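You operate a simulated robot arm through the tools that you are given. There is no shell and no other tool. Be economical: measure what you need, move in short steps, check, and stop when the job is done.

You are at the controls of a simulated robot arm. One attempt, no reset.

## Task
Fill the pet bowl about halfway from the clear jug, tip the rest away and mop the puddle.
Fine: bowl about half full; the rest into the big bowl; jug and blue cloth back where they stood. Set down upright: clear jug.

Only the result counts: the job must be done as asked and must still hold three seconds after the hand-in. Knocking over, shifting, dropping, spilling or breaking anything else fails it. Flat cloth is picked up by pressing the open fingertips on it (5 to 10 N) and closing them slowly along it; thin cloth reads only 2 to 8 mm in the jaws.

## Robot
A 7-joint arm with a two-finger parallel gripper, fixed in place. Base frame: the origin is at the foot of the arm, x ahead of it, y to its left, z up; the work surface is at about z = 910. Units: mm, rad, N and s.
With the tool pointing down near the work surface it reaches from about 280 to 680 mm from the base axis. Its first joint turns from -1.152 to 1.152 rad. Payload 1.57 kg.
Tool frame: the origin (TCP) lies between the finger pads and is the grasp point; the fingertips stand 30 mm ahead of it; z points along the fingers, y is the line along which they close. Largest opening 110 mm; finger width 24, thickness 12; the body of the gripper, 48 by 112 mm, starts 78 mm behind the TCP.
Orientation is told as [roll, pitch, yaw] about the base's x, y, z axes, in that order, counted from this pose: with the fingers straight down and closing along the base's y, the tool's x points along the base's -x, its y along +y and its z along -z.

## Interface
- The arm moves only by the tool arm_command. Its argument "commands" is a list of rows, each a list of 3 entries, a list of its own where there are three numbers: the shift along the tool's x, y, z in units of 50 mm (1.0 is 50 mm), then the turn, a rotation vector about the tool's x, y, z in units of 8 degrees (1.0 is 8 degrees), then the finger opening in mm, from 0 to 110. In form: [[[dx, dy, dz], [rx, ry, rz], hand], ...]. A call has 1 to 8 rows; each row shifts and turns the commanded pose from where the row before left it, along the tool's axes as they then stand. A call with a number of a shift or a turn outside -1 to 1 is refused whole. A row lasts 0.2 s, in which the tool goes at most 50 mm and 0.15 rad; a call with a longer step from one row to the next is refused whole, and so is a gripper value outside its range. A pose out of reach is approached as far as the arm can. The call stops where the force on the tool passes 70 N (or 10 N more than at its start, if that is more) or the arm is blocked; 0.2 s more then pass. Each finger travels about 108 mm/s and halts on what it meets, pressing with about 32 N; the grip force reading is that of the motor and also rises with nothing between the fingers. The clock runs only during rows and for 0.2 s after the last one: add rows that do not move to give the fingers time. It gives the time, the measured TCP pose, the force on the tool (base axes), the opening and the grip force at its end, in the units of the frame above (readings bear some noise), with the torque about the TCP (base axes, N m) and any sound that the robot's microphone picked up.
- Cameras (640 x 400 px; columns grow to the right, rows downward): "scene" is fixed at [166.2, -393, 1397.5]; the picture's right is [0.76, -0.65, 0.00], its down [-0.41, -0.49, -0.77] and it looks along [0.50, 0.59, -0.64] (base axes); focal length 214 px, centre (320, 200). "wrist" rides on the gripper at [70, 16, -141] in the tool frame; the picture's right is [-0.23, 0.97, 0.00], its down [-0.86, -0.20, -0.48] and it looks along [-0.47, -0.11, 0.88] (tool axes); focal length 222 px, centre (320, 200). There is no depth. A picture from a camera that has moved, and an enlarged one, comes with that camera's place and axes in the base frame and with its lens.
- camera(camera): a new picture of that camera. The clock stands still meanwhile.
- inspect(camera, box): a new picture of the part [left, top, right, bottom] of that camera's present view, enlarged. The clock stands still meanwhile.
- hand_in(): hands the job in; it is judged then, once.

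Go step by step. Nothing tells you positions but the pictures and the camera data: compare them with the known pose of the tool, close in by small moves and look again before you grip or let go. The budget is 120 turns and 68 pictures, counting those below and the enlarged ones. Unless the task says otherwise, let go and move clear before handing in, and close with one line.

The tools are called after "Call:" as a command line: name --argument value ..., lists and objects as JSON in quotes. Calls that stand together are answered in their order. arm_command: Moves the arm, as the interface text tells. Its arguments: {"type":"object","properties":{"commands":{"type":"array"}},"required":["commands"]} The other tools are called the same way: camera (camera) takes a picture; inspect (camera, box) takes an enlarged picture of a part of a camera's view; hand_in () hands the job in.

At the start:

```text
time: 0.0
eef_pos: [326.1, 213.8, 1289.3]
ee_rot: [0.0, 0.001, 0.0]
contact_force: [0.3, 0.0, 0.3]
torque: [0.02, 0.02, -0.01]
gripper_width: 110.1
finger_force: 0.1
```

scene: 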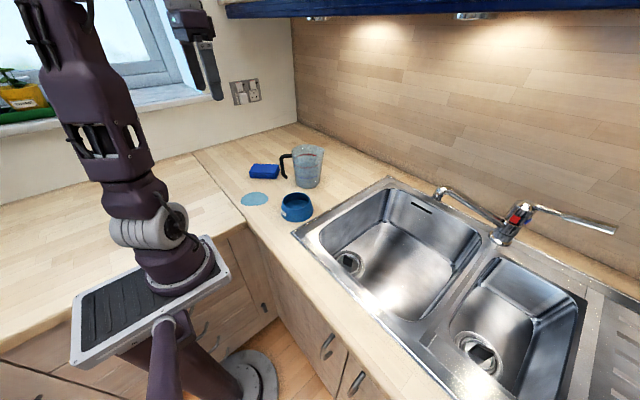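
wrist: 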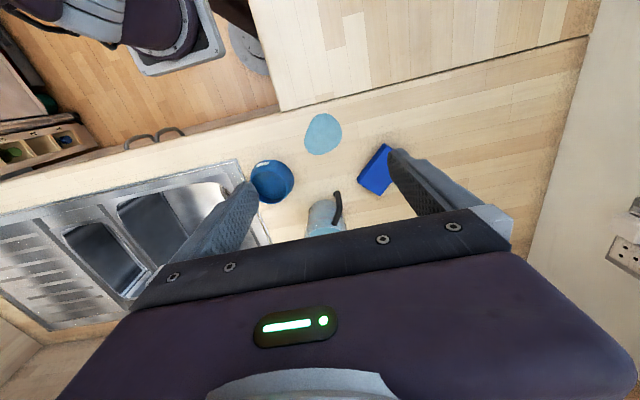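

I see the jug with its handle, the pet bowl, a folded blue cloth, a light-blue puddle and a two-bowl sink. I'll zoom in to measure them.

Call:
inspect --camera "scene" --box '[220, 130, 380, 230]'

Call:
inspect --camera "wrist" --box '[230, 100, 430, 240]'

```text
4.00 times, centred on (300, 180) of scene
camera zoom: at [166.2, -393.0, 1397.5], right [0.76, -0.65, 0.0], down [-0.41, -0.49, -0.77], along [0.5, 0.59, -0.64], focal length 858 px, centre (400, 280)
```

zoom: 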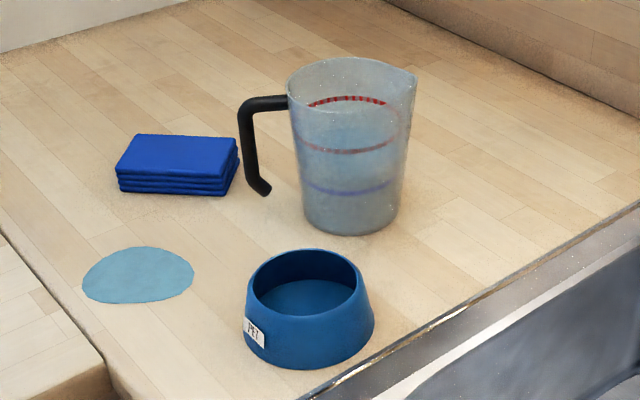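

```text
2.86 times, centred on (330, 170) of wrist
camera zoom: at [256.3, 230.3, 1431.2], right [0.23, 0.97, 0.0], down [0.86, -0.2, 0.48], along [0.47, -0.11, -0.88], focal length 635 px, centre (291, 286)
```

zoom: 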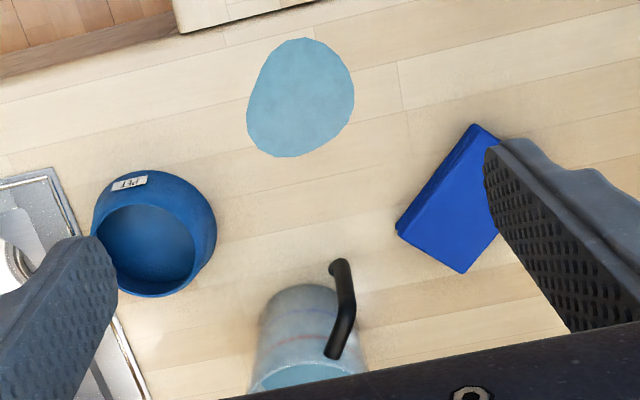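

The jug stands near (577,167) with its handle pointing at about 146°. The bowl is near (451,65), the puddle near (370,213) and the cloth near (487,340). I plan a near-horizontal grasp of the jug body with the camera side up, so I'll test the wrist roll range in the air first.

Call:
arm_command --commands '[[[0, 0, 0], [0, 0, -1], 110], [[0, 0, 0], [0, 0, -1], 110], [[0, 0, 0], [0, 0, -1], 110], [[0, 0, 0], [0, 0, -1], 110], [[0, 0, 0], [0, 0, -1], 110], [[0, 0, 0], [0, 0, -1], 110], [[0, 0, 0], [0, 0, -1], 110], [[0, 0, 0], [0, 0, -1], 110]]'

Call:
arm_command --commands '[[[0, 0, 0], [0, 0, -1], 110], [[0, 0, 0], [0, 0, -1], 110], [[0, 0, 0], [0, 0, -1], 110], [[0, 0, 0], [0, 0, -1], 110], [[0, 0, 0], [0, 0, -1], 110], [[0, 0, 0], [0, 0, -1], 110], [[0, 0, 0], [0, 0, -1], 110], [[0, 0, 0], [0, 0, -1], 110]]'

```text
time: 1.8
eef_pos: [327.1, 213.6, 1290.4]
ee_rot: [0.001, 0.001, 1.119]
contact_force: [0.5, -0.3, 0.0]
torque: [-0.02, -0.02, 0.0]
gripper_width: 110.0
finger_force: 0.0
```

```text
time: 3.6
eef_pos: [326.4, 213.8, 1289.0]
ee_rot: [0.001, -0.002, 2.238]
contact_force: [0.2, -0.5, 0.3]
torque: [0.0, 0.0, 0.0]
gripper_width: 109.9
finger_force: 0.0
```

The roll is going fine, so I'll continue with it.

Call:
arm_command --commands '[[[0, 0, 0], [0, 0, -1], 110], [[0, 0, 0], [0, 0, -1], 110], [[0, 0, 0], [0, 0, -1], 110], [[0, 0, 0], [0, 0, -1], 110], [[0, 0, 0], [0, 0, -1], 110], [[0, 0, 0], [0, 0, -1], 110], [[0, 0, 0], [0, 0, 0], 110]]'

```text
time: 5.2
eef_pos: [325.7, 213.4, 1289.6]
ee_rot: [-0.001, 0.0, 3.073]
contact_force: [0.1, 0.2, -0.7]
torque: [-0.03, 0.01, -0.02]
gripper_width: 109.9
finger_force: 0.1
```

Call:
arm_command --commands '[[[0.54, 0.62, 0], [0, 0, 0], 110], [[0.54, 0.62, 0], [0, 0, 0], 110], [[0.54, 0.62, 0], [0, 0, 0], 110], [[0.54, 0.62, 0], [0, 0, 0], 110], [[0.54, 0.62, 0], [0, 0, 0], 110], [[0, 0, 0], [0, 1, 0], 110], [[0, 0, 0], [0, 1, 0], 110], [[0, 0, 0], [0, 1, 0], 110]]'

Call:
arm_command --commands '[[[0, 0, 0], [0, 1, 0], 110], [[0, 0, 0], [0, 1, 0], 110], [[0, 0, 0], [0, 1, 0], 110], [[0, 0, 0], [0, 1, 0], 110], [[0, 0, 0], [0, 1, 0], 110], [[0, 0, 0], [0, 1, 0], 110], [[0, 0, 0], [0, 0, 0], 110]]'

```text
time: 7.0
eef_pos: [452.5, 49.0, 1288.4]
ee_rot: [0.001, 0.42, 3.073]
contact_force: [0.7, -0.2, -0.6]
torque: [0.03, -0.05, -0.01]
gripper_width: 110.1
finger_force: 0.2
```

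```text
time: 8.6
eef_pos: [449.4, 50.1, 1288.8]
ee_rot: [0.003, 1.255, 3.073]
contact_force: [0.1, -0.4, 0.4]
torque: [0.0, 0.04, -0.02]
gripper_width: 109.8
finger_force: 0.1
```

Call:
arm_command --commands '[[[0, 0, 0], [0.951, 0, -0.309], 110], [[0, 0, 0], [0.951, 0, -0.309], 110], [[0, 0, 0], [0.951, 0, -0.309], 110], [[0, 0, 0], [0.951, 0, -0.309], 110], [[0, 0, 0], [0.951, 0, -0.309], 110], [[0, 0, 0], [0.951, 0, -0.309], 110], [[0, 0, 0], [0.951, 0, -0.309], 110], [[0, 0, 0], [0, 0, 0], 110]]'

Call:
camera --camera "wrist"

Call:
camera --camera "scene"

```text
time: 10.4
eef_pos: [450.9, 48.9, 1290.1]
ee_rot: [-0.002, 1.256, -2.237]
contact_force: [-0.1, 0.6, -0.7]
torque: [0.02, 0.01, -0.01]
gripper_width: 110.2
finger_force: 0.0
```

```text
63 pictures are left
camera wrist: at [393.2, -49.5, 1399.7], right [0.72, -0.65, -0.22], down [-0.6, -0.44, -0.67], along [0.34, 0.61, -0.71], focal length 222 px, centre (320, 200)
```

wrist: 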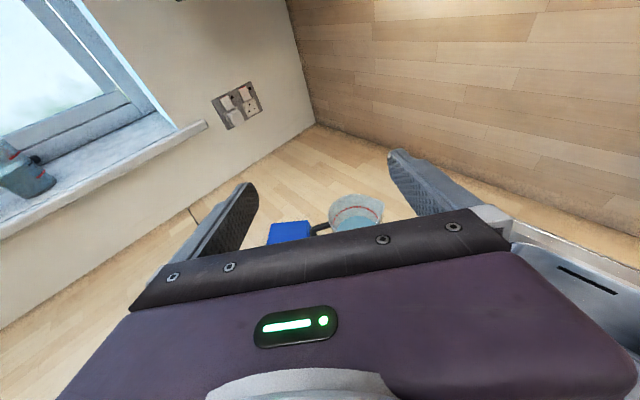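

```text
62 pictures are left
```

scene: 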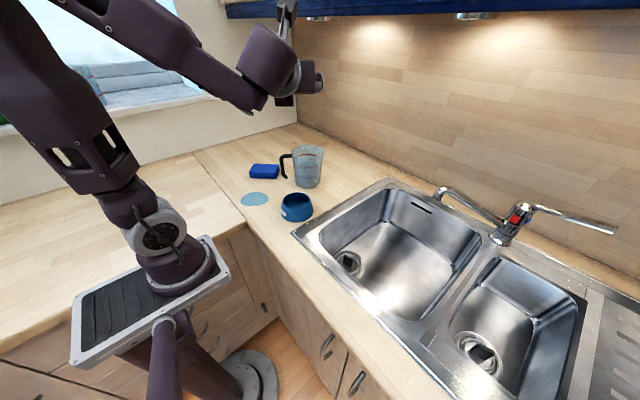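

Call:
inspect --camera "wrist" --box '[260, 175, 400, 245]'

```text
4.57 times, centred on (330, 210) of wrist
camera zoom: at [393.2, -49.5, 1399.7], right [0.72, -0.65, -0.22], down [-0.6, -0.44, -0.67], along [0.34, 0.61, -0.71], focal length 1015 px, centre (274, 154)
```

zoom: 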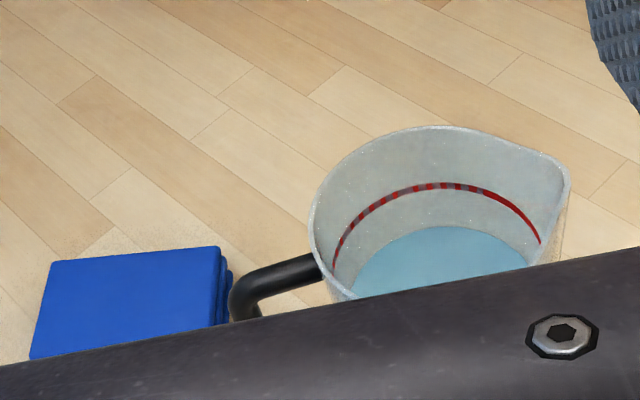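

Call:
arm_command --commands '[[[-0.731, 0.077, 0.394], [0, 0, 0], 110], [[-0.731, 0.077, 0.394], [0, 0, 0], 110], [[-0.731, 0.077, 0.394], [0, 0, 0], 110], [[-0.731, 0.077, 0.394], [0, 0, 0], 110], [[-0.731, 0.077, 0.394], [0, 0, 0], 110], [[-0.731, 0.077, 0.394], [0, 0, 0], 110], [[-0.731, 0.077, 0.394], [0, 0, 0], 110], [[0, 0, 0], [0, 0, 0], 110]]'

Call:
camera --camera "wrist"

Call:
inspect --camera "scene" --box '[220, 110, 380, 230]'

```text
time: 12.2
eef_pos: [514.6, 65.0, 1025.8]
ee_rot: [-0.181, 1.262, -2.427]
contact_force: [0.7, 0.1, 0.0]
torque: [0.0, -0.02, 0.0]
gripper_width: 110.0
finger_force: 0.1
out of reach, approached as far as the arm can: row 4, 5, 6, 7
```

```text
60 pictures are left
camera wrist: at [458.2, -37.2, 1134.5], right [0.7, -0.66, -0.27], down [-0.63, -0.4, -0.66], along [0.33, 0.63, -0.7], focal length 222 px, centre (320, 200)
```

wrist: 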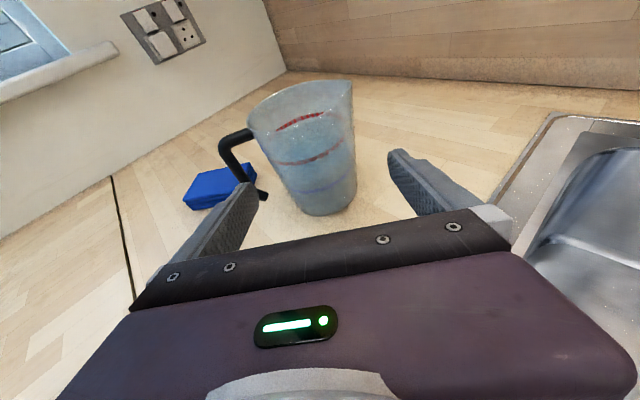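

```text
3.33 times, centred on (300, 170) of scene
camera zoom: at [166.2, -392.9, 1397.5], right [0.76, -0.65, 0.0], down [-0.41, -0.49, -0.77], along [0.5, 0.59, -0.64], focal length 715 px, centre (387, 300)
```

zoom: 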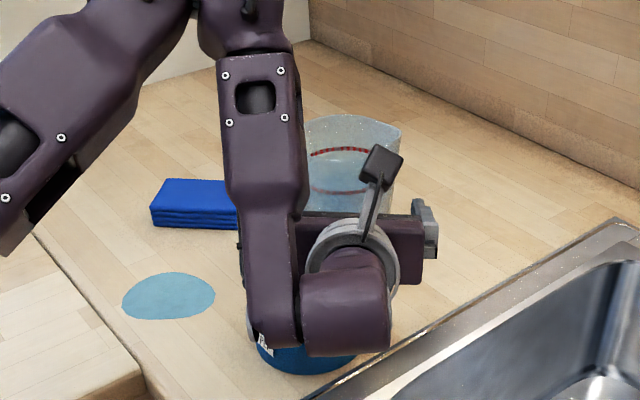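

The wrist nears a joint limit at that low angle. I'll back up a little and use a steeper tilt with slightly less yaw.

Call:
arm_command --commands '[[[0.8, 0, -0.4], [0, 0, 0], 110], [[0.8, 0, -0.4], [0, 0, 0], 110], [[0, 0, 0], [0, -0.75, 0], 110], [[0, 0, 0], [0, -0.75, 0], 110], [[0, 0, 0], [-0.86, 0, 0.5], 110], [[0, 0, 0], [0, 0, 0], 110]]'

```text
time: 13.6
eef_pos: [507.7, 48.2, 1115.2]
ee_rot: [-0.112, 1.048, -2.492]
contact_force: [0.1, -0.7, -0.4]
torque: [0.02, 0.0, 0.03]
gripper_width: 109.8
finger_force: 0.2
```

Call:
arm_command --commands '[[[0, 0, 0], [0, 0, -0.46], 110], [[-0.424, -0.234, 0.426], [0, 0, 0], 110], [[-0.424, -0.234, 0.426], [0, 0, 0], 110], [[-0.424, -0.234, 0.426], [0, 0, 0], 110], [[0, 0, 0], [0, 0, 0], 110]]'

Call:
camera --camera "wrist"

Call:
inspect --camera "scene" --box '[220, 110, 380, 230]'

```text
time: 14.8
eef_pos: [522.9, 87.3, 1032.5]
ee_rot: [-0.002, 1.051, -2.364]
contact_force: [0.2, 0.9, -1.2]
torque: [0.05, 0.0, -0.03]
gripper_width: 110.2
finger_force: 0.1
out of reach, approached as far as the arm can: row 2, 3, 4
```

```text
58 pictures are left
camera wrist: at [471.4, 14.2, 1163.4], right [0.6, -0.77, -0.2], down [-0.74, -0.45, -0.5], along [0.3, 0.45, -0.84], focal length 222 px, centre (320, 200)
```

wrist: 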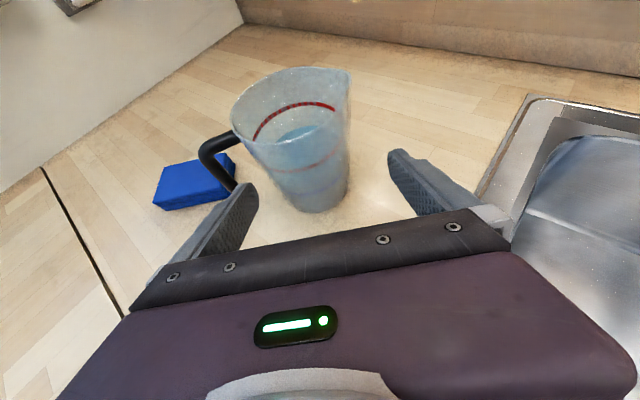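

```text
3.33 times, centred on (300, 170) of scene
camera zoom: at [166.2, -393.0, 1397.5], right [0.76, -0.65, 0.0], down [-0.41, -0.49, -0.77], along [0.5, 0.59, -0.64], focal length 715 px, centre (387, 300)
```

zoom: 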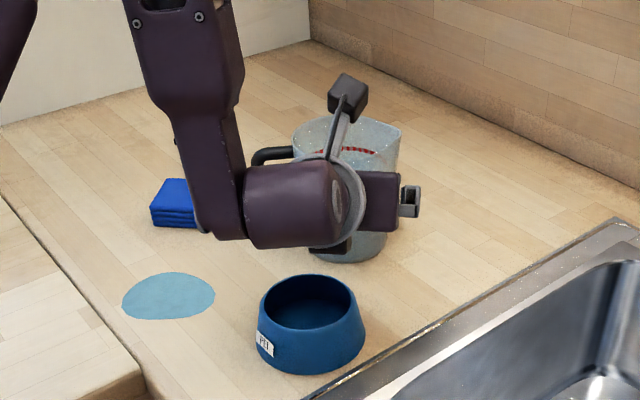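

The orientation holds, so only the close-in start point was out of reach. I'll shift sideways into line, about 80 mm short of the jug centre.

Call:
arm_command --commands '[[[-0.11, -0.18, 0.24], [0, 0, 0], 110], [[-0.11, -0.18, 0.24], [0, 0, 0], 110], [[0, 0, 0], [0, 0, 0], 110]]'

Call:
camera --camera "wrist"

```text
time: 15.6
eef_pos: [525.9, 111.9, 1011.2]
ee_rot: [-0.001, 1.051, -2.363]
contact_force: [0.7, -0.5, 0.0]
torque: [0.02, 0.01, -0.01]
gripper_width: 109.9
finger_force: 0.0
out of reach, approached as far as the arm can: row 2
```

```text
56 pictures are left
camera wrist: at [474.3, 38.1, 1141.7], right [0.6, -0.77, -0.2], down [-0.74, -0.45, -0.5], along [0.3, 0.45, -0.84], focal length 222 px, centre (320, 200)
```

wrist: 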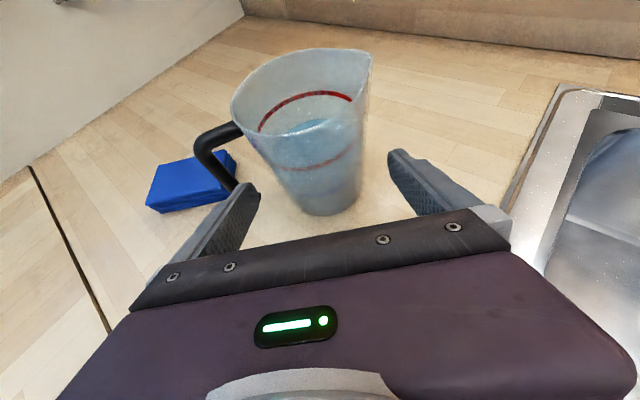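

Call:
inspect --camera "wrist" --box '[180, 30, 420, 230]'

```text
2.00 times, centred on (300, 130) of wrist
camera zoom: at [474.3, 38.1, 1141.7], right [0.6, -0.77, -0.2], down [-0.74, -0.45, -0.5], along [0.3, 0.45, -0.84], focal length 444 px, centre (360, 340)
```

zoom: 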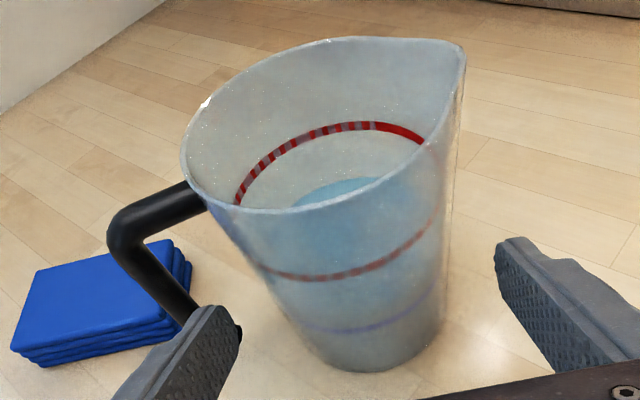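

The jug axis is about 4 mm to the left of my line. I'll correct that and slide in along the tool axis.

Call:
arm_command --commands '[[[0, -0.08, 0.1], [0, 0, 0], 110], [[0, 0, 0.4], [0, 0, 0], 110], [[0, 0, 0.3], [0, 0, 0], 110], [[0, 0, 0], [0, 0, 0], 110]]'

Call:
inspect --camera "wrist" --box '[180, 30, 420, 230]'

```text
time: 16.6
eef_pos: [547.6, 136.8, 990.6]
ee_rot: [0.0, 1.05, -2.363]
contact_force: [0.3, 0.3, 0.1]
torque: [0.0, 0.04, 0.0]
gripper_width: 110.0
finger_force: 0.1
```

```text
2.00 times, centred on (300, 130) of wrist
camera zoom: at [495.6, 65.4, 1121.5], right [0.6, -0.77, -0.2], down [-0.74, -0.45, -0.5], along [0.3, 0.45, -0.84], focal length 444 px, centre (360, 340)
```

zoom: 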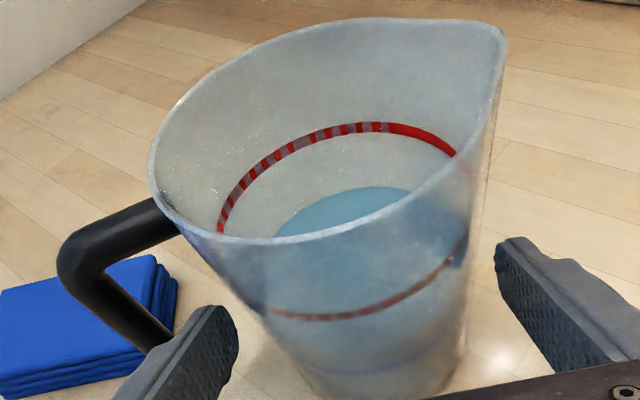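

Call:
arm_command --commands '[[[0, -0.02, 0.25], [0, 0, 0], 110], [[0, 0, 0.25], [0, 0, 0], 110], [[0, 0, 0.2], [0, 0, 0], 110], [[0, 0, 0], [0, 0, 0], 110]]'

Call:
inspect --camera "wrist" --box '[180, 30, 420, 230]'

Call:
inspect --camera "scene" --box '[220, 110, 380, 230]'

```text
time: 17.6
eef_pos: [567.9, 160.0, 974.0]
ee_rot: [-0.001, 1.05, -2.364]
contact_force: [-0.2, 0.3, -0.9]
torque: [0.01, -0.03, -0.01]
gripper_width: 110.1
finger_force: 0.1
```

```text
2.00 times, centred on (300, 130) of wrist
camera zoom: at [516.3, 87.5, 1103.9], right [0.6, -0.77, -0.2], down [-0.74, -0.45, -0.5], along [0.3, 0.45, -0.84], focal length 444 px, centre (360, 340)
```

zoom: 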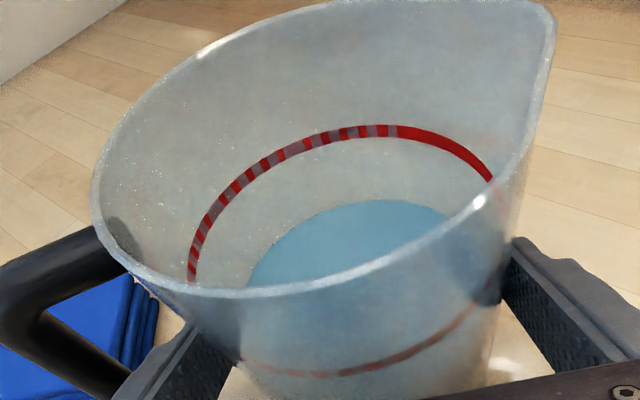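

```text
3.33 times, centred on (300, 170) of scene
camera zoom: at [166.2, -393.0, 1397.5], right [0.76, -0.65, 0.0], down [-0.41, -0.49, -0.77], along [0.5, 0.59, -0.64], focal length 715 px, centre (387, 300)
```

zoom: 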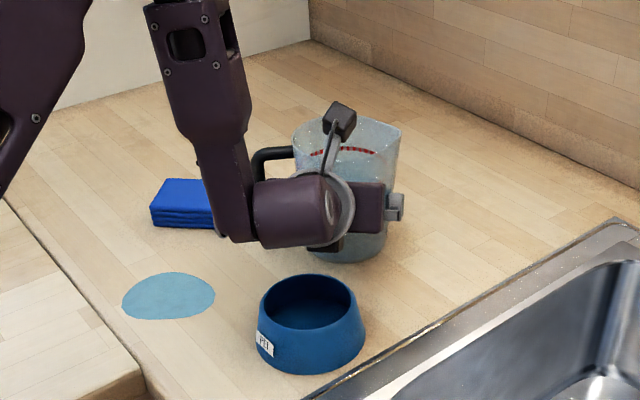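

The fingers straddle the jug with no contact. I'll close them gently.

Call:
arm_command --commands '[[[0, 0, 0], [0, 0, 0], 105], [[0, 0, 0], [0, 0, 0], 100], [[0, 0, 0], [0, 0, 0], 95], [[0, 0, 0], [0, 0, 0], 90], [[0, 0, 0], [0, 0, 0], 85], [[0, 0, 0], [0, 0, 0], 80]]'

Call:
inspect --camera "wrist" --box '[180, 30, 420, 230]'

```text
time: 19.0
eef_pos: [568.3, 159.6, 974.1]
ee_rot: [0.0, 1.051, -2.363]
contact_force: [1.1, -1.6, -0.2]
torque: [-0.07, 0.0, -0.02]
gripper_width: 98.7
finger_force: 32.6
```

```text
2.00 times, centred on (300, 130) of wrist
camera zoom: at [516.2, 87.2, 1104.1], right [0.6, -0.77, -0.2], down [-0.74, -0.45, -0.5], along [0.3, 0.45, -0.84], focal length 444 px, centre (360, 340)
```

zoom: 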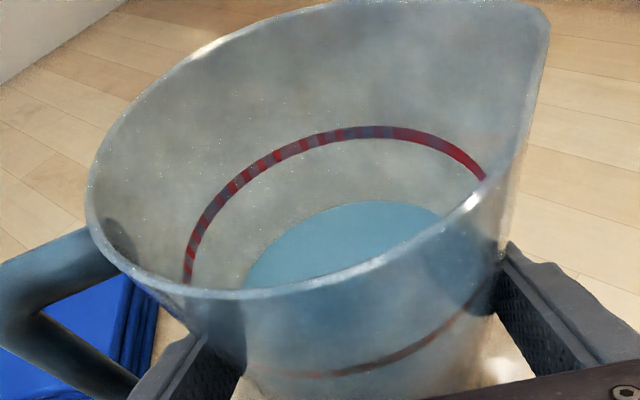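

The grip is firm at 98.7 mm. I'll lift a little straight up and check.

Call:
arm_command --commands '[[[0.217, 0, -0.124], [0, 0, 0], 80], [[0.217, 0, -0.124], [0, 0, 0], 80], [[0.434, 0, -0.248], [0, 0, 0], 80], [[0, 0, 0], [0, 0, 0], 80]]'

Call:
inspect --camera "scene" --box '[220, 110, 380, 230]'

```text
time: 20.0
eef_pos: [567.9, 159.6, 1024.6]
ee_rot: [-0.002, 1.052, -2.362]
contact_force: [-0.1, 0.8, -5.4]
torque: [-0.09, -0.02, 0.01]
gripper_width: 101.7
finger_force: 31.8
```

```text
3.33 times, centred on (300, 170) of scene
camera zoom: at [166.3, -393.0, 1397.5], right [0.76, -0.65, 0.0], down [-0.41, -0.49, -0.77], along [0.5, 0.59, -0.64], focal length 715 px, centre (387, 300)
```

zoom: 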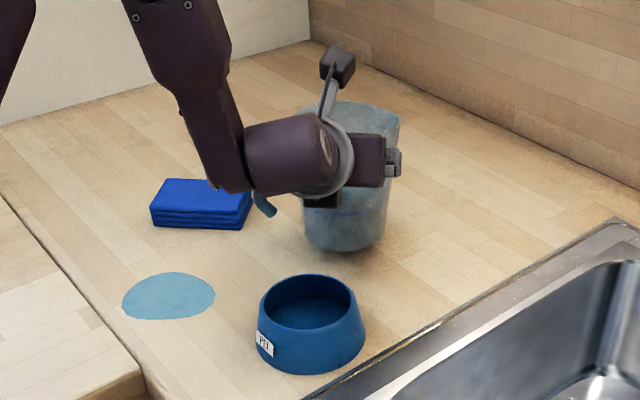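

Call:
arm_command --commands '[[[0, 0, 0], [0, 0, 0], 80], [[0, 0, 0], [0, 0, 0], 80], [[0, 0, 0], [0, 0, 0], 80]]'

Call:
camera --camera "wrist"

```text
time: 20.8
eef_pos: [568.2, 159.8, 1022.0]
ee_rot: [0.0, 1.051, -2.363]
contact_force: [-0.1, 0.0, -5.6]
torque: [-0.07, -0.01, 0.01]
gripper_width: 102.1
finger_force: 31.4
```

```text
49 pictures are left
camera wrist: at [516.6, 87.0, 1154.1], right [0.6, -0.77, -0.2], down [-0.74, -0.45, -0.5], along [0.3, 0.45, -0.84], focal length 222 px, centre (320, 200)
```

wrist: 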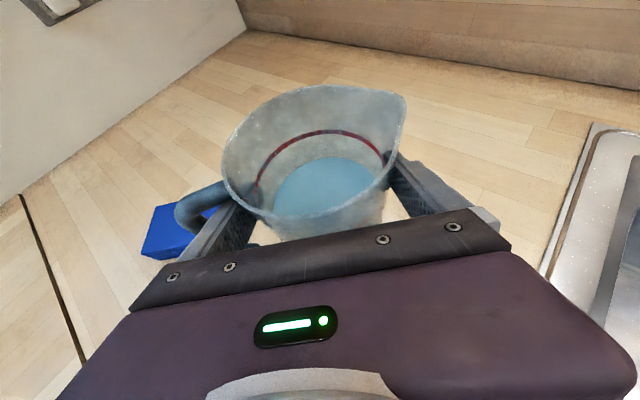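

Call:
arm_command --commands '[[[0, 0, 0], [0, 0, 0], 80], [[0, 0, 0], [0, 0, 0], 80], [[0, 0, 0], [0, 0, 0], 80], [[0, 0, 0], [0, 0, 0], 80], [[0, 0, 0], [0, 0, 0], 80]]'

Call:
inspect --camera "wrist" --box '[180, 50, 420, 250]'

```text
time: 22.0
eef_pos: [568.1, 159.8, 1022.8]
ee_rot: [-0.001, 1.051, -2.364]
contact_force: [-0.2, -0.5, -5.7]
torque: [-0.11, 0.01, -0.01]
gripper_width: 101.6
finger_force: 31.8
```

```text
2.00 times, centred on (300, 150) of wrist
camera zoom: at [516.6, 87.0, 1154.1], right [0.6, -0.77, -0.2], down [-0.74, -0.45, -0.5], along [0.3, 0.45, -0.84], focal length 444 px, centre (360, 300)
```

zoom: 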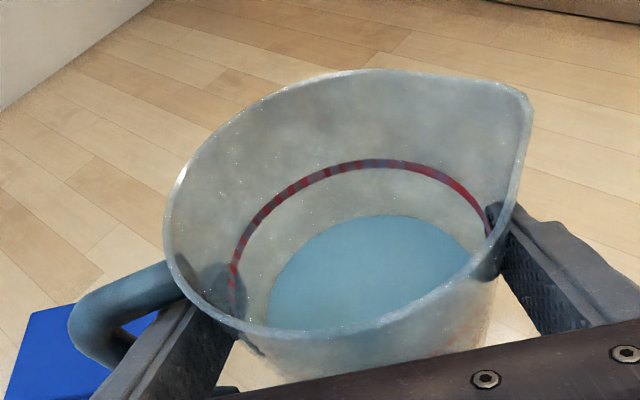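

The grip has settled, although the jug slid about 30 mm through the fingers before holding. I'll raise it and yaw the hand to about -45°, so the spout pours toward the bowl from its far-left side.

Call:
arm_command --commands '[[[0.26, 0, -0.15], [0, 0, 0], 80], [[0.26, 0, -0.15], [0, 0, 0], 80], [[0.26, 0, -0.15], [0, 0, 0], 80], [[0.26, 0, -0.15], [0, 0, 0], 80], [[0, 0, 0], [-0.434, 0, 0.248], 80], [[0, 0, 0], [-0.868, 0, 0.497], 80], [[0, 0, 0], [-0.868, 0, 0.497], 80], [[0, 0, 0], [-0.868, 0, 0.497], 80]]'

Call:
arm_command --commands '[[[0, 0, 0], [-0.868, 0, 0.497], 80], [[0, 0, 0], [-0.868, 0, 0.497], 80], [[0, 0, 0], [-0.868, 0, 0.497], 80], [[0, 0, 0], [-0.868, 0, 0.497], 80], [[0, 0, 0], [-0.868, 0, 0.497], 80], [[0, 0, 0], [-0.868, 0, 0.497], 80], [[0, 0, 0], [-0.868, 0, 0.497], 80], [[0, 0, 0], [-0.434, 0, 0.248], 80]]'

Call:
camera --camera "wrist"

Call:
camera --camera "scene"

```text
time: 23.8
eef_pos: [567.0, 160.1, 1083.2]
ee_rot: [-0.001, 1.051, -2.854]
contact_force: [-0.9, -0.2, -4.7]
torque: [-0.11, 0.05, -0.04]
gripper_width: 101.7
finger_force: 32.3
```

```text
time: 25.6
eef_pos: [614.7, 56.6, 1010.5]
ee_rot: [-0.015, 1.049, 2.66]
contact_force: [0.5, 0.3, -5.6]
torque: [-0.06, 0.12, 0.01]
gripper_width: 101.5
finger_force: 31.9
out of reach, approached as far as the arm can: row 2, 3, 4, 5, 6, 7, 8
```

```text
47 pictures are left
camera wrist: at [528.6, 80.9, 1141.5], right [-0.54, -0.82, -0.2], down [-0.66, 0.56, -0.5], along [0.52, -0.14, -0.84], focal length 222 px, centre (320, 200)
```

wrist: 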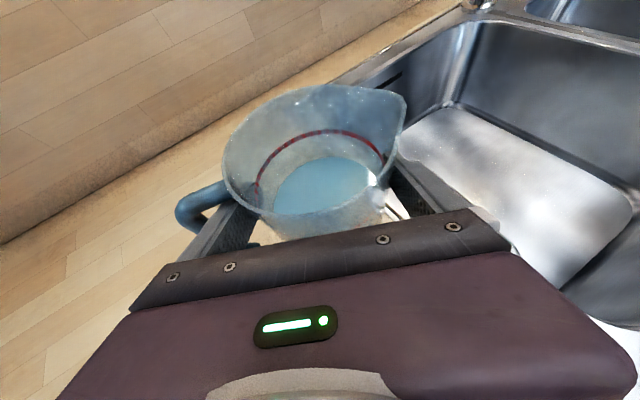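

```text
46 pictures are left
```

scene: 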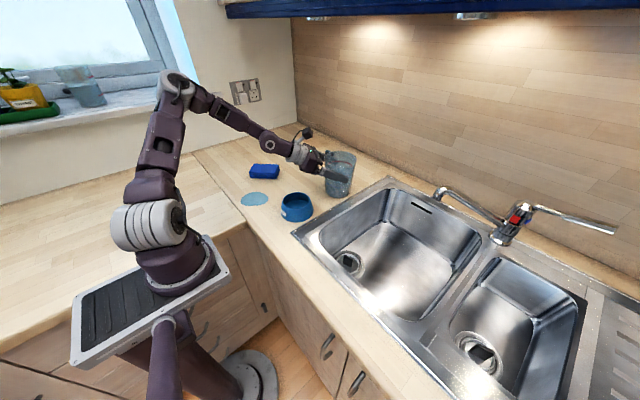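

The arm hit a limit and drifted with the jug low over the counter, so I'll lift it straight up first.

Call:
arm_command --commands '[[[0.325, 0, -0.186], [0, 0, 0], 80], [[0.325, 0, -0.186], [0, 0, 0], 80], [[0.325, 0, -0.186], [0, 0, 0], 80], [[0.325, 0, -0.186], [0, 0, 0], 80], [[0, 0, 0], [0, 0, 0], 80]]'

```text
time: 26.8
eef_pos: [615.3, 55.9, 1018.8]
ee_rot: [-0.024, 1.048, 2.658]
contact_force: [-0.2, 0.4, -5.5]
torque: [-0.07, 0.06, -0.02]
gripper_width: 101.8
finger_force: 31.5
out of reach, approached as far as the arm can: row 1, 2, 3, 4
```

Call:
arm_command --commands '[[[0, 0, -0.4], [0, 0, 0], 80], [[0, 0, -0.4], [0, 0, 0], 80], [[0, 0, -0.4], [0, 0, 0], 80], [[0, 0, 0], [0, 0, 0], 80]]'

```text
time: 27.8
eef_pos: [578.5, 40.0, 1027.1]
ee_rot: [-0.018, 1.048, 2.661]
contact_force: [-0.1, 0.0, -5.5]
torque: [-0.06, 0.05, -0.02]
gripper_width: 101.9
finger_force: 31.5
out of reach, approached as far as the arm can: row 1, 2, 3
```

The limit is on yaw relative to the arm's bearing. I'll yaw back to about -5° and then lift.

Call:
arm_command --commands '[[[0.2, 0, -0.115], [0.7, 0, -0.4], 80], [[0.2, 0, -0.115], [0.7, 0, -0.4], 80], [[0.2, 0, -0.115], [0.7, 0, -0.4], 80], [[0.2, 0, -0.115], [0.408, 0, -0.234], 80], [[0.26, 0, -0.15], [0, 0, 0], 80], [[0.26, 0, -0.15], [0, 0, 0], 80], [[0, 0, 0], [0, 0, 0], 80]]'

```text
time: 29.4
eef_pos: [578.8, 38.4, 1103.5]
ee_rot: [-0.015, 1.055, 3.064]
contact_force: [0.0, 0.5, -5.3]
torque: [-0.07, 0.07, 0.02]
gripper_width: 101.7
finger_force: 31.7
```

Call:
arm_command --commands '[[[-0.2, -0.336, -0.258], [0, 0, 0], 80], [[-0.2, -0.336, -0.258], [0, 0, 0], 80], [[-0.2, -0.336, -0.258], [0, 0, 0], 80], [[-0.2, -0.336, -0.258], [0, 0, 0], 80], [[-0.2, -0.336, -0.258], [0, 0, 0], 80], [[-0.2, -0.336, -0.258], [0, 0, 0], 80], [[0, 0, 0], [0, 0, 0], 80]]'

Call:
camera --camera "wrist"

Call:
inspect --camera "scene" --box '[220, 110, 380, 230]'

```text
time: 31.0
eef_pos: [507.0, 111.2, 1049.0]
ee_rot: [-0.022, 1.056, 3.059]
contact_force: [5.3, 0.6, 3.5]
torque: [-0.2, -0.26, 0.11]
gripper_width: 101.7
finger_force: 32.1
out of reach, approached as far as the arm can: row 3, 4, 5, 6
```

```text
45 pictures are left
camera wrist: at [416.3, 99.8, 1179.6], right [-0.17, -0.96, -0.21], down [-0.82, 0.26, -0.51], along [0.54, 0.08, -0.84], focal length 222 px, centre (320, 200)
```

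wrist: 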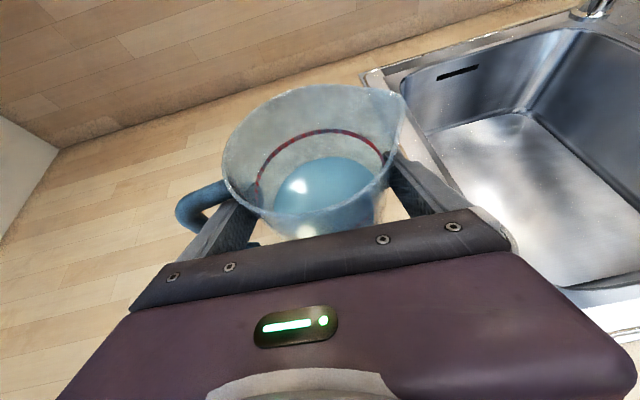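

```text
3.33 times, centred on (300, 170) of scene
camera zoom: at [166.3, -393.0, 1397.5], right [0.76, -0.65, 0.0], down [-0.41, -0.49, -0.77], along [0.5, 0.59, -0.64], focal length 715 px, centre (387, 300)
```

zoom: 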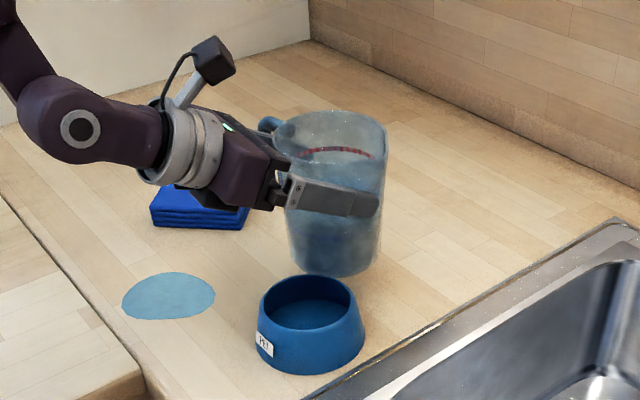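

The drift brought the jug base against the bowl rim, though the bowl looks unmoved. I'll back the jug away and up.

Call:
arm_command --commands '[[[0.17, -0.05, -0.02], [0, 0, 0], 80], [[0.26, -0.05, -0.1], [0, 0, 0], 80], [[0.26, 0, -0.13], [0, 0, 0], 80], [[0, 0, 0], [0, 0, 0], 80]]'

Call:
inspect --camera "scene" --box '[220, 110, 380, 230]'

```text
time: 32.0
eef_pos: [521.0, 97.9, 1066.1]
ee_rot: [-0.02, 1.053, 3.06]
contact_force: [0.6, 0.0, -4.7]
torque: [-0.07, 0.06, 0.01]
gripper_width: 101.5
finger_force: 32.4
out of reach, approached as far as the arm can: row 1, 2, 3
```

```text
3.33 times, centred on (300, 170) of scene
camera zoom: at [166.3, -393.0, 1397.5], right [0.76, -0.65, 0.0], down [-0.41, -0.49, -0.77], along [0.5, 0.59, -0.64], focal length 715 px, centre (387, 300)
```

zoom: 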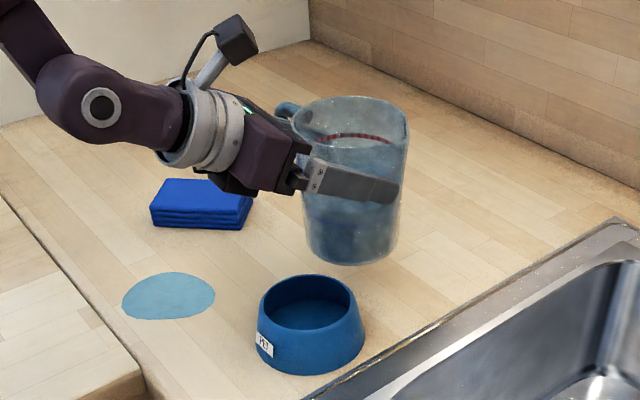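

The wrist-roll joint is probably at its limit here, and pouring unwinds it. I'll roll partway, safely below the spill angle, and then reposition.

Call:
arm_command --commands '[[[0, 0, 0], [0, 0, 0.5], 80], [[0, 0, 0], [0, 0, 0.8], 80], [[0, 0, 0], [0, 0, 0.8], 80], [[0, 0, 0], [0, 0, 0.8], 80], [[0, 0, 0], [0, 0, 0.8], 80], [[0, 0, 0], [0, 0, 0.8], 80], [[0, 0, 0], [0, 0, 0.5], 80], [[0, 0, 0], [0, 0, 0], 80]]'

Call:
camera --camera "wrist"

```text
time: 33.8
eef_pos: [521.6, 99.6, 1064.7]
ee_rot: [-0.851, 0.721, 2.036]
contact_force: [-0.9, 0.7, -5.4]
torque: [-0.12, 0.12, -0.01]
gripper_width: 101.9
finger_force: 32.4
```

```text
42 pictures are left
camera wrist: at [414.4, 48.2, 1171.9], right [-0.44, -0.57, -0.7], down [-0.63, 0.75, -0.21], along [0.64, 0.35, -0.68], focal length 222 px, centre (320, 200)
```

wrist: 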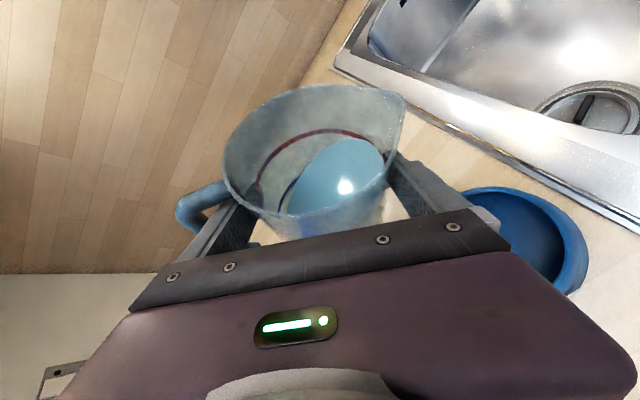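

Call:
arm_command --commands '[[[-0.275, -0.059, -0.1], [0, 0, 0], 80], [[-0.275, -0.059, -0.1], [0, 0, 0], 80], [[-0.275, -0.059, -0.1], [0, 0, 0], 80], [[-0.275, -0.059, -0.1], [0, 0, 0], 80], [[0, 0, 0], [0, 0, 0], 80]]'

Call:
inspect --camera "scene" --box '[220, 110, 380, 230]'

Call:
camera --camera "wrist"

```text
time: 35.0
eef_pos: [489.1, 145.3, 1044.4]
ee_rot: [-0.849, 0.721, 2.035]
contact_force: [-0.6, 0.2, -5.0]
torque: [-0.09, 0.11, 0.01]
gripper_width: 101.7
finger_force: 32.1
```

```text
3.33 times, centred on (300, 170) of scene
camera zoom: at [166.3, -392.9, 1397.5], right [0.76, -0.65, 0.0], down [-0.41, -0.49, -0.77], along [0.5, 0.59, -0.64], focal length 715 px, centre (387, 300)
```

zoom: 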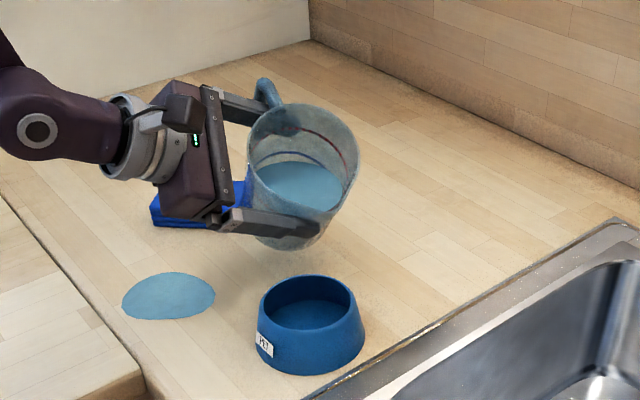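

```text
40 pictures are left
camera wrist: at [382.8, 94.7, 1151.9], right [-0.43, -0.57, -0.7], down [-0.63, 0.75, -0.22], along [0.64, 0.35, -0.68], focal length 222 px, centre (320, 200)
```

wrist: 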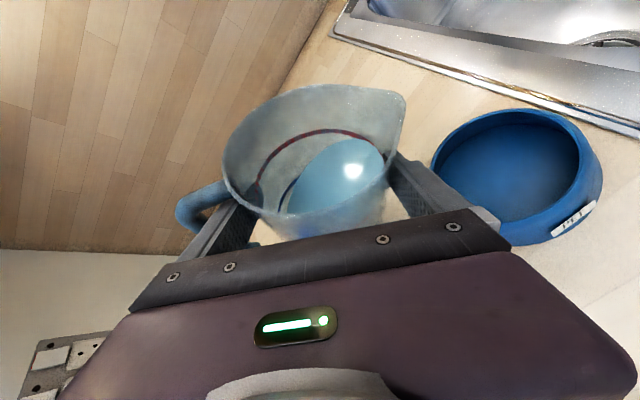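

Call:
arm_command --commands '[[[0, 0, 0], [0, 0, 0.8], 80], [[0, 0, 0], [0, 0, 0.8], 80], [[0, 0, 0], [0, 0, 0.8], 80], [[0, 0, 0], [0, 0, 0], 80], [[0, 0, 0], [0, 0, 0], 80]]'

Call:
inspect --camera "scene" --box '[240, 130, 360, 230]'

Call:
camera --camera "wrist"

```text
time: 36.2
eef_pos: [488.4, 146.0, 1045.3]
ee_rot: [-0.986, 0.453, 1.791]
contact_force: [0.3, -0.8, -5.5]
torque: [-0.15, 0.16, 0.03]
gripper_width: 102.0
finger_force: 32.4
```

```text
4.00 times, centred on (300, 180) of scene
camera zoom: at [166.3, -393.0, 1397.5], right [0.76, -0.65, 0.0], down [-0.41, -0.49, -0.77], along [0.5, 0.59, -0.64], focal length 858 px, centre (400, 280)
```

zoom: 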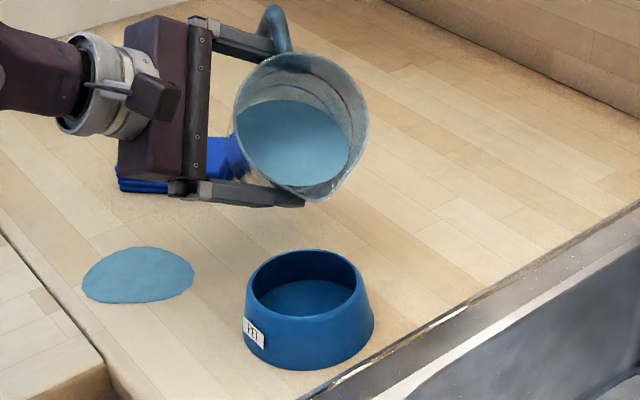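

```text
38 pictures are left
camera wrist: at [371.6, 84.6, 1133.4], right [-0.49, -0.26, -0.83], down [-0.49, 0.87, 0.01], along [0.72, 0.41, -0.56], focal length 222 px, centre (320, 200)
```

wrist: 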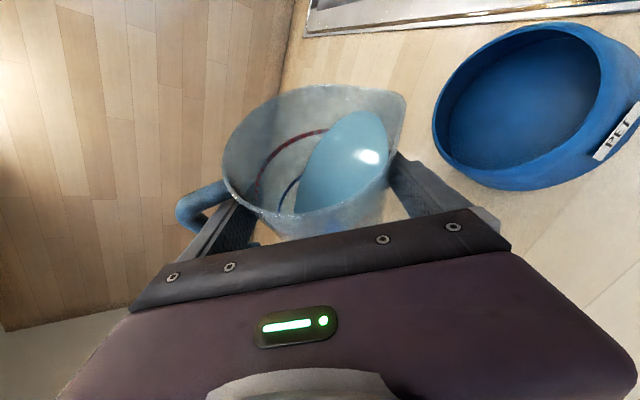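

Call:
arm_command --commands '[[[0.058, 0.224, 0.04], [0, 0, 0.4], 80], [[0, 0, 0], [0, 0, 0.6], 80], [[0, 0, 0], [0, 0, 0.4], 80], [[0, 0, 0], [0, 0, 0], 80], [[0, 0, 0], [0, 0, 0], 80]]'

Call:
inspect --camera "scene" --box '[240, 130, 360, 230]'

```text
time: 37.4
eef_pos: [485.2, 137.4, 1037.2]
ee_rot: [-1.029, 0.289, 1.678]
contact_force: [0.8, -0.9, -5.1]
torque: [-0.14, 0.12, -0.01]
gripper_width: 101.8
finger_force: 32.0
```

```text
4.00 times, centred on (300, 180) of scene
camera zoom: at [166.3, -393.0, 1397.5], right [0.76, -0.65, 0.0], down [-0.41, -0.49, -0.77], along [0.5, 0.59, -0.64], focal length 858 px, centre (400, 280)
```

zoom: 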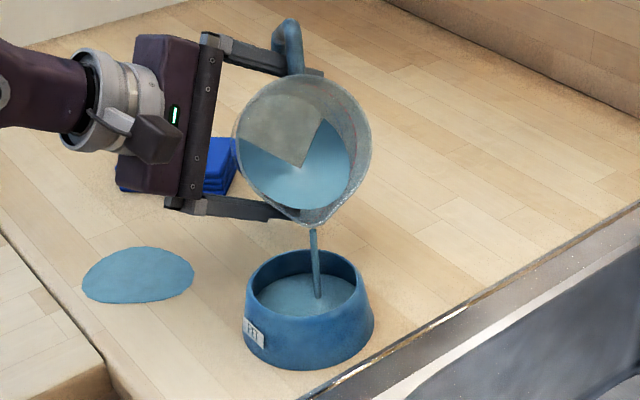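

The stream falls inside the bowl, with the level at perhaps a quarter. I'll hold briefly and check.

Call:
arm_command --commands '[[[0, 0, 0], [0, 0, 0], 80]]'

Call:
inspect --camera "scene" --box '[270, 175, 340, 230]'

```text
time: 37.8
eef_pos: [486.5, 136.5, 1036.4]
ee_rot: [-1.028, 0.287, 1.679]
contact_force: [0.1, 0.8, -4.6]
torque: [-0.1, 0.07, -0.02]
gripper_width: 101.7
finger_force: 32.1
```

```text
7.27 times, centred on (305, 202) of scene
camera zoom: at [166.3, -393.0, 1397.5], right [0.76, -0.65, 0.0], down [-0.41, -0.49, -0.77], along [0.5, 0.59, -0.64], focal length 1560 px, centre (429, 182)
```

zoom: 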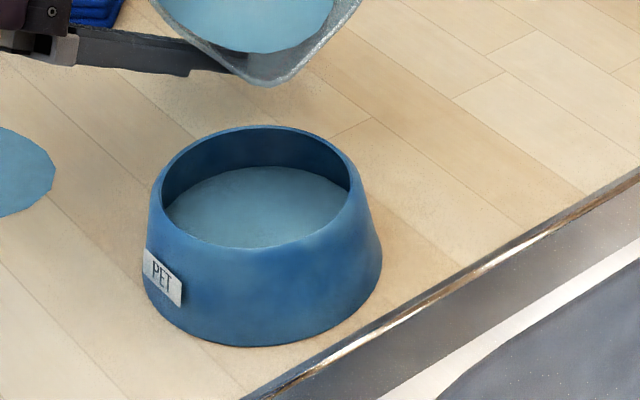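

The flow has stopped at roughly one third full, so I'll tip slightly more.

Call:
arm_command --commands '[[[0, 0, 0], [0, 0, 0.35], 80], [[0, 0, 0], [0, 0, 0], 80], [[0, 0, 0], [0, 0, 0], 80], [[0, 0, 0], [0, 0, 0], 80]]'

Call:
inspect --camera "scene" --box '[270, 175, 340, 230]'

```text
time: 38.8
eef_pos: [485.9, 137.7, 1037.1]
ee_rot: [-1.035, 0.246, 1.653]
contact_force: [0.6, -0.2, -3.2]
torque: [-0.12, 0.1, 0.01]
gripper_width: 101.6
finger_force: 31.9
```

```text
7.27 times, centred on (305, 202) of scene
camera zoom: at [166.2, -393.0, 1397.5], right [0.76, -0.65, 0.0], down [-0.41, -0.49, -0.77], along [0.5, 0.59, -0.64], focal length 1560 px, centre (429, 182)
```

zoom: 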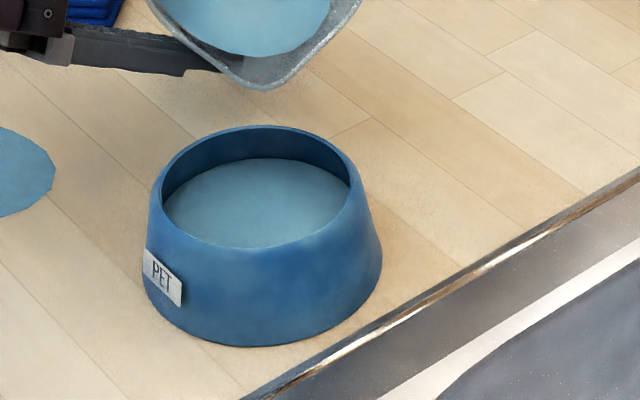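

The bowl is about half full. I'll roll back to stop the pour, lift, and carry the jug to the big sink bowl.

Call:
arm_command --commands '[[[0, 0, 0], [0, 0, -0.88], 80], [[0, 0, 0], [0, 0, -0.88], 80], [[0, 0, 0], [0, 0, -0.88], 80], [[0, 0, 0], [0, 0, -0.88], 80], [[0, 0, 0], [0, 0, -0.88], 80], [[0.343, -0.268, -0.247], [0, 0, 0], 80], [[0.343, -0.268, -0.247], [0, 0, 0], 80], [[0.343, -0.268, -0.247], [0, 0, 0], 80]]'

Call:
arm_command --commands '[[[0.3, 0.23, 0.165], [0, 0, 0], 80], [[0.486, 0.375, 0.269], [0, 0, 0], 80], [[0.486, 0.375, 0.269], [0, 0, 0], 80], [[0.486, 0.375, 0.269], [0, 0, 0], 80], [[0.486, 0.375, 0.269], [0, 0, 0], 80], [[0.486, 0.375, 0.269], [0, 0, 0], 80], [[0.486, 0.375, 0.269], [0, 0, 0], 80], [[0.486, 0.375, 0.269], [0, 0, 0], 80]]'

Call:
camera --camera "scene"

```text
time: 40.6
eef_pos: [487.4, 135.1, 1107.3]
ee_rot: [-0.833, 0.746, 2.065]
contact_force: [0.2, 0.4, -4.0]
torque: [-0.07, 0.08, 0.01]
gripper_width: 101.8
finger_force: 32.1
out of reach, approached as far as the arm can: row 8
```

```text
time: 42.4
eef_pos: [589.1, -100.4, 1103.3]
ee_rot: [-0.83, 0.746, 2.066]
contact_force: [0.4, -0.4, -3.8]
torque: [-0.09, 0.07, 0.05]
gripper_width: 101.9
finger_force: 32.0
```

```text
34 pictures are left
```

scene: 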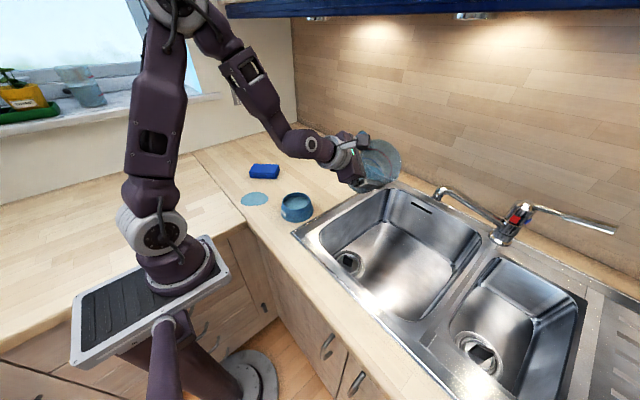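

Call:
arm_command --commands '[[[0.04, 0.42, 0.208], [0, 0, 0], 80], [[0.04, 0.42, 0.208], [0, 0, 0], 80], [[0.04, 0.42, 0.208], [0, 0, 0], 80], [[0.04, 0.42, 0.208], [0, 0, 0], 80], [[0.04, 0.42, 0.208], [0, 0, 0], 80], [[0, 0, 0], [0, 0, 0.8], 80], [[0, 0, 0], [0, 0, 0.8], 80], [[0, 0, 0], [0, 0, 0.8], 80]]'

Call:
camera --camera "scene"

```text
time: 44.2
eef_pos: [600.0, -189.7, 1028.7]
ee_rot: [-0.977, 0.483, 1.811]
contact_force: [0.4, -1.3, -4.6]
torque: [-0.07, 0.1, 0.01]
gripper_width: 101.8
finger_force: 31.8
```

```text
33 pictures are left
```

scene: 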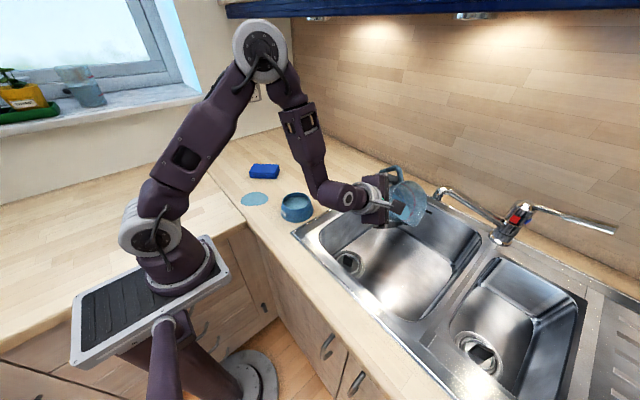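

The jug lip is over the big bowl, so I'll tip it fully there.

Call:
arm_command --commands '[[[0, 0, 0], [0, 0, 0.7], 80], [[0, 0, 0], [0, 0, 0.7], 80], [[0, 0, 0], [0, 0, 0.7], 80], [[0, 0, 0], [0, 0, 0.7], 80], [[0, 0, 0], [0, 0, 0.7], 80], [[0, 0, 0], [0, 0, 0.7], 80], [[0, 0, 0], [0, 0, 0.7], 80], [[0, 0, 0], [0, 0, 0.7], 80]]'

Call:
inspect --camera "scene" --box '[300, 140, 500, 300]'

Call:
arm_command --commands '[[[0, 0, 0], [0, 0, 0.7], 80], [[0, 0, 0], [0, 0, 0.7], 80], [[0, 0, 0], [0, 0, 0.7], 80], [[0, 0, 0], [0, 0, 0.7], 80], [[0, 0, 0], [0, 0, 0.7], 80], [[0, 0, 0], [0, 0, 0.7], 80], [[0, 0, 0], [0, 0, 0], 80], [[0, 0, 0], [0, 0, 0], 80]]'

Call:
camera --camera "wrist"

```text
time: 46.0
eef_pos: [599.5, -188.4, 1027.9]
ee_rot: [-1.042, -0.19, 1.399]
contact_force: [-0.6, -0.1, -3.4]
torque: [-0.03, 0.14, -0.01]
gripper_width: 101.8
finger_force: 32.1
```

```text
2.50 times, centred on (400, 220) of scene
camera zoom: at [166.2, -393.0, 1397.5], right [0.76, -0.65, 0.0], down [-0.41, -0.49, -0.77], along [0.5, 0.59, -0.64], focal length 536 px, centre (120, 150)
```

zoom: 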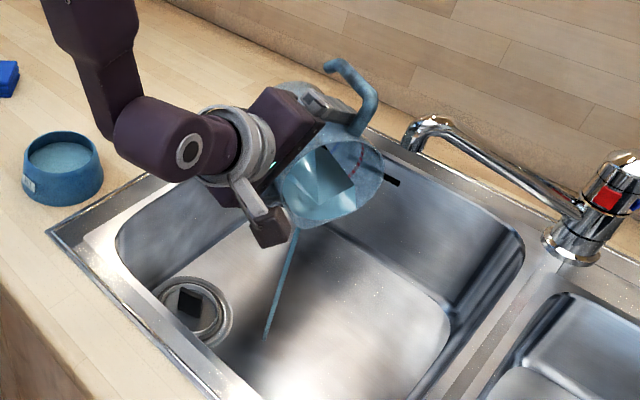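

```text
time: 47.8
eef_pos: [599.3, -188.5, 1028.2]
ee_rot: [-0.882, -0.678, 1.033]
contact_force: [0.1, 0.5, -1.6]
torque: [-0.01, 0.05, 0.01]
gripper_width: 101.4
finger_force: 31.7
```

```text
31 pictures are left
camera wrist: at [444.2, -215.6, 1045.0], right [-0.2, 0.87, -0.44], down [-0.01, 0.45, 0.89], along [0.98, 0.18, -0.08], focal length 222 px, centre (320, 200)
```

wrist: 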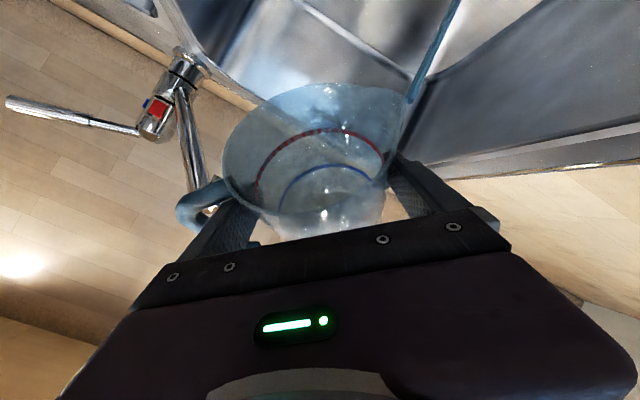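

Call:
arm_command --commands '[[[0, 0, 0], [0, 0, 0.7], 80], [[0, 0, 0], [0, 0, 0.7], 80], [[0, 0, 0], [0, 0, 0.7], 80], [[0, 0, 0], [0, 0, 0], 80], [[0, 0, 0], [0, 0, 0], 80], [[0, 0, 0], [0, 0, 0], 80], [[0, 0, 0], [0, 0, 0], 80], [[0, 0, 0], [0, 0, 0], 80]]'

Call:
camera --camera "wrist"

```text
time: 49.6
eef_pos: [600.9, -189.8, 1028.2]
ee_rot: [-0.673, -0.883, 0.741]
contact_force: [0.6, -0.1, -2.5]
torque: [0.0, 0.1, -0.02]
gripper_width: 101.1
finger_force: 32.0
```

```text
30 pictures are left
camera wrist: at [441.5, -195.8, 1038.2], right [-0.06, 0.98, -0.21], down [0.02, 0.21, 0.98], along [1.0, 0.05, -0.03], focal length 222 px, centre (320, 200)
```

wrist: 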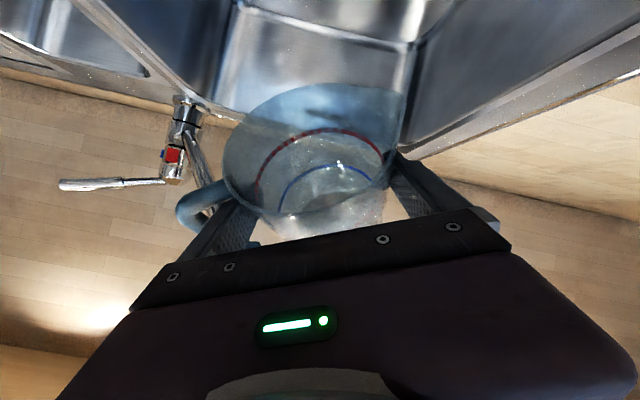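

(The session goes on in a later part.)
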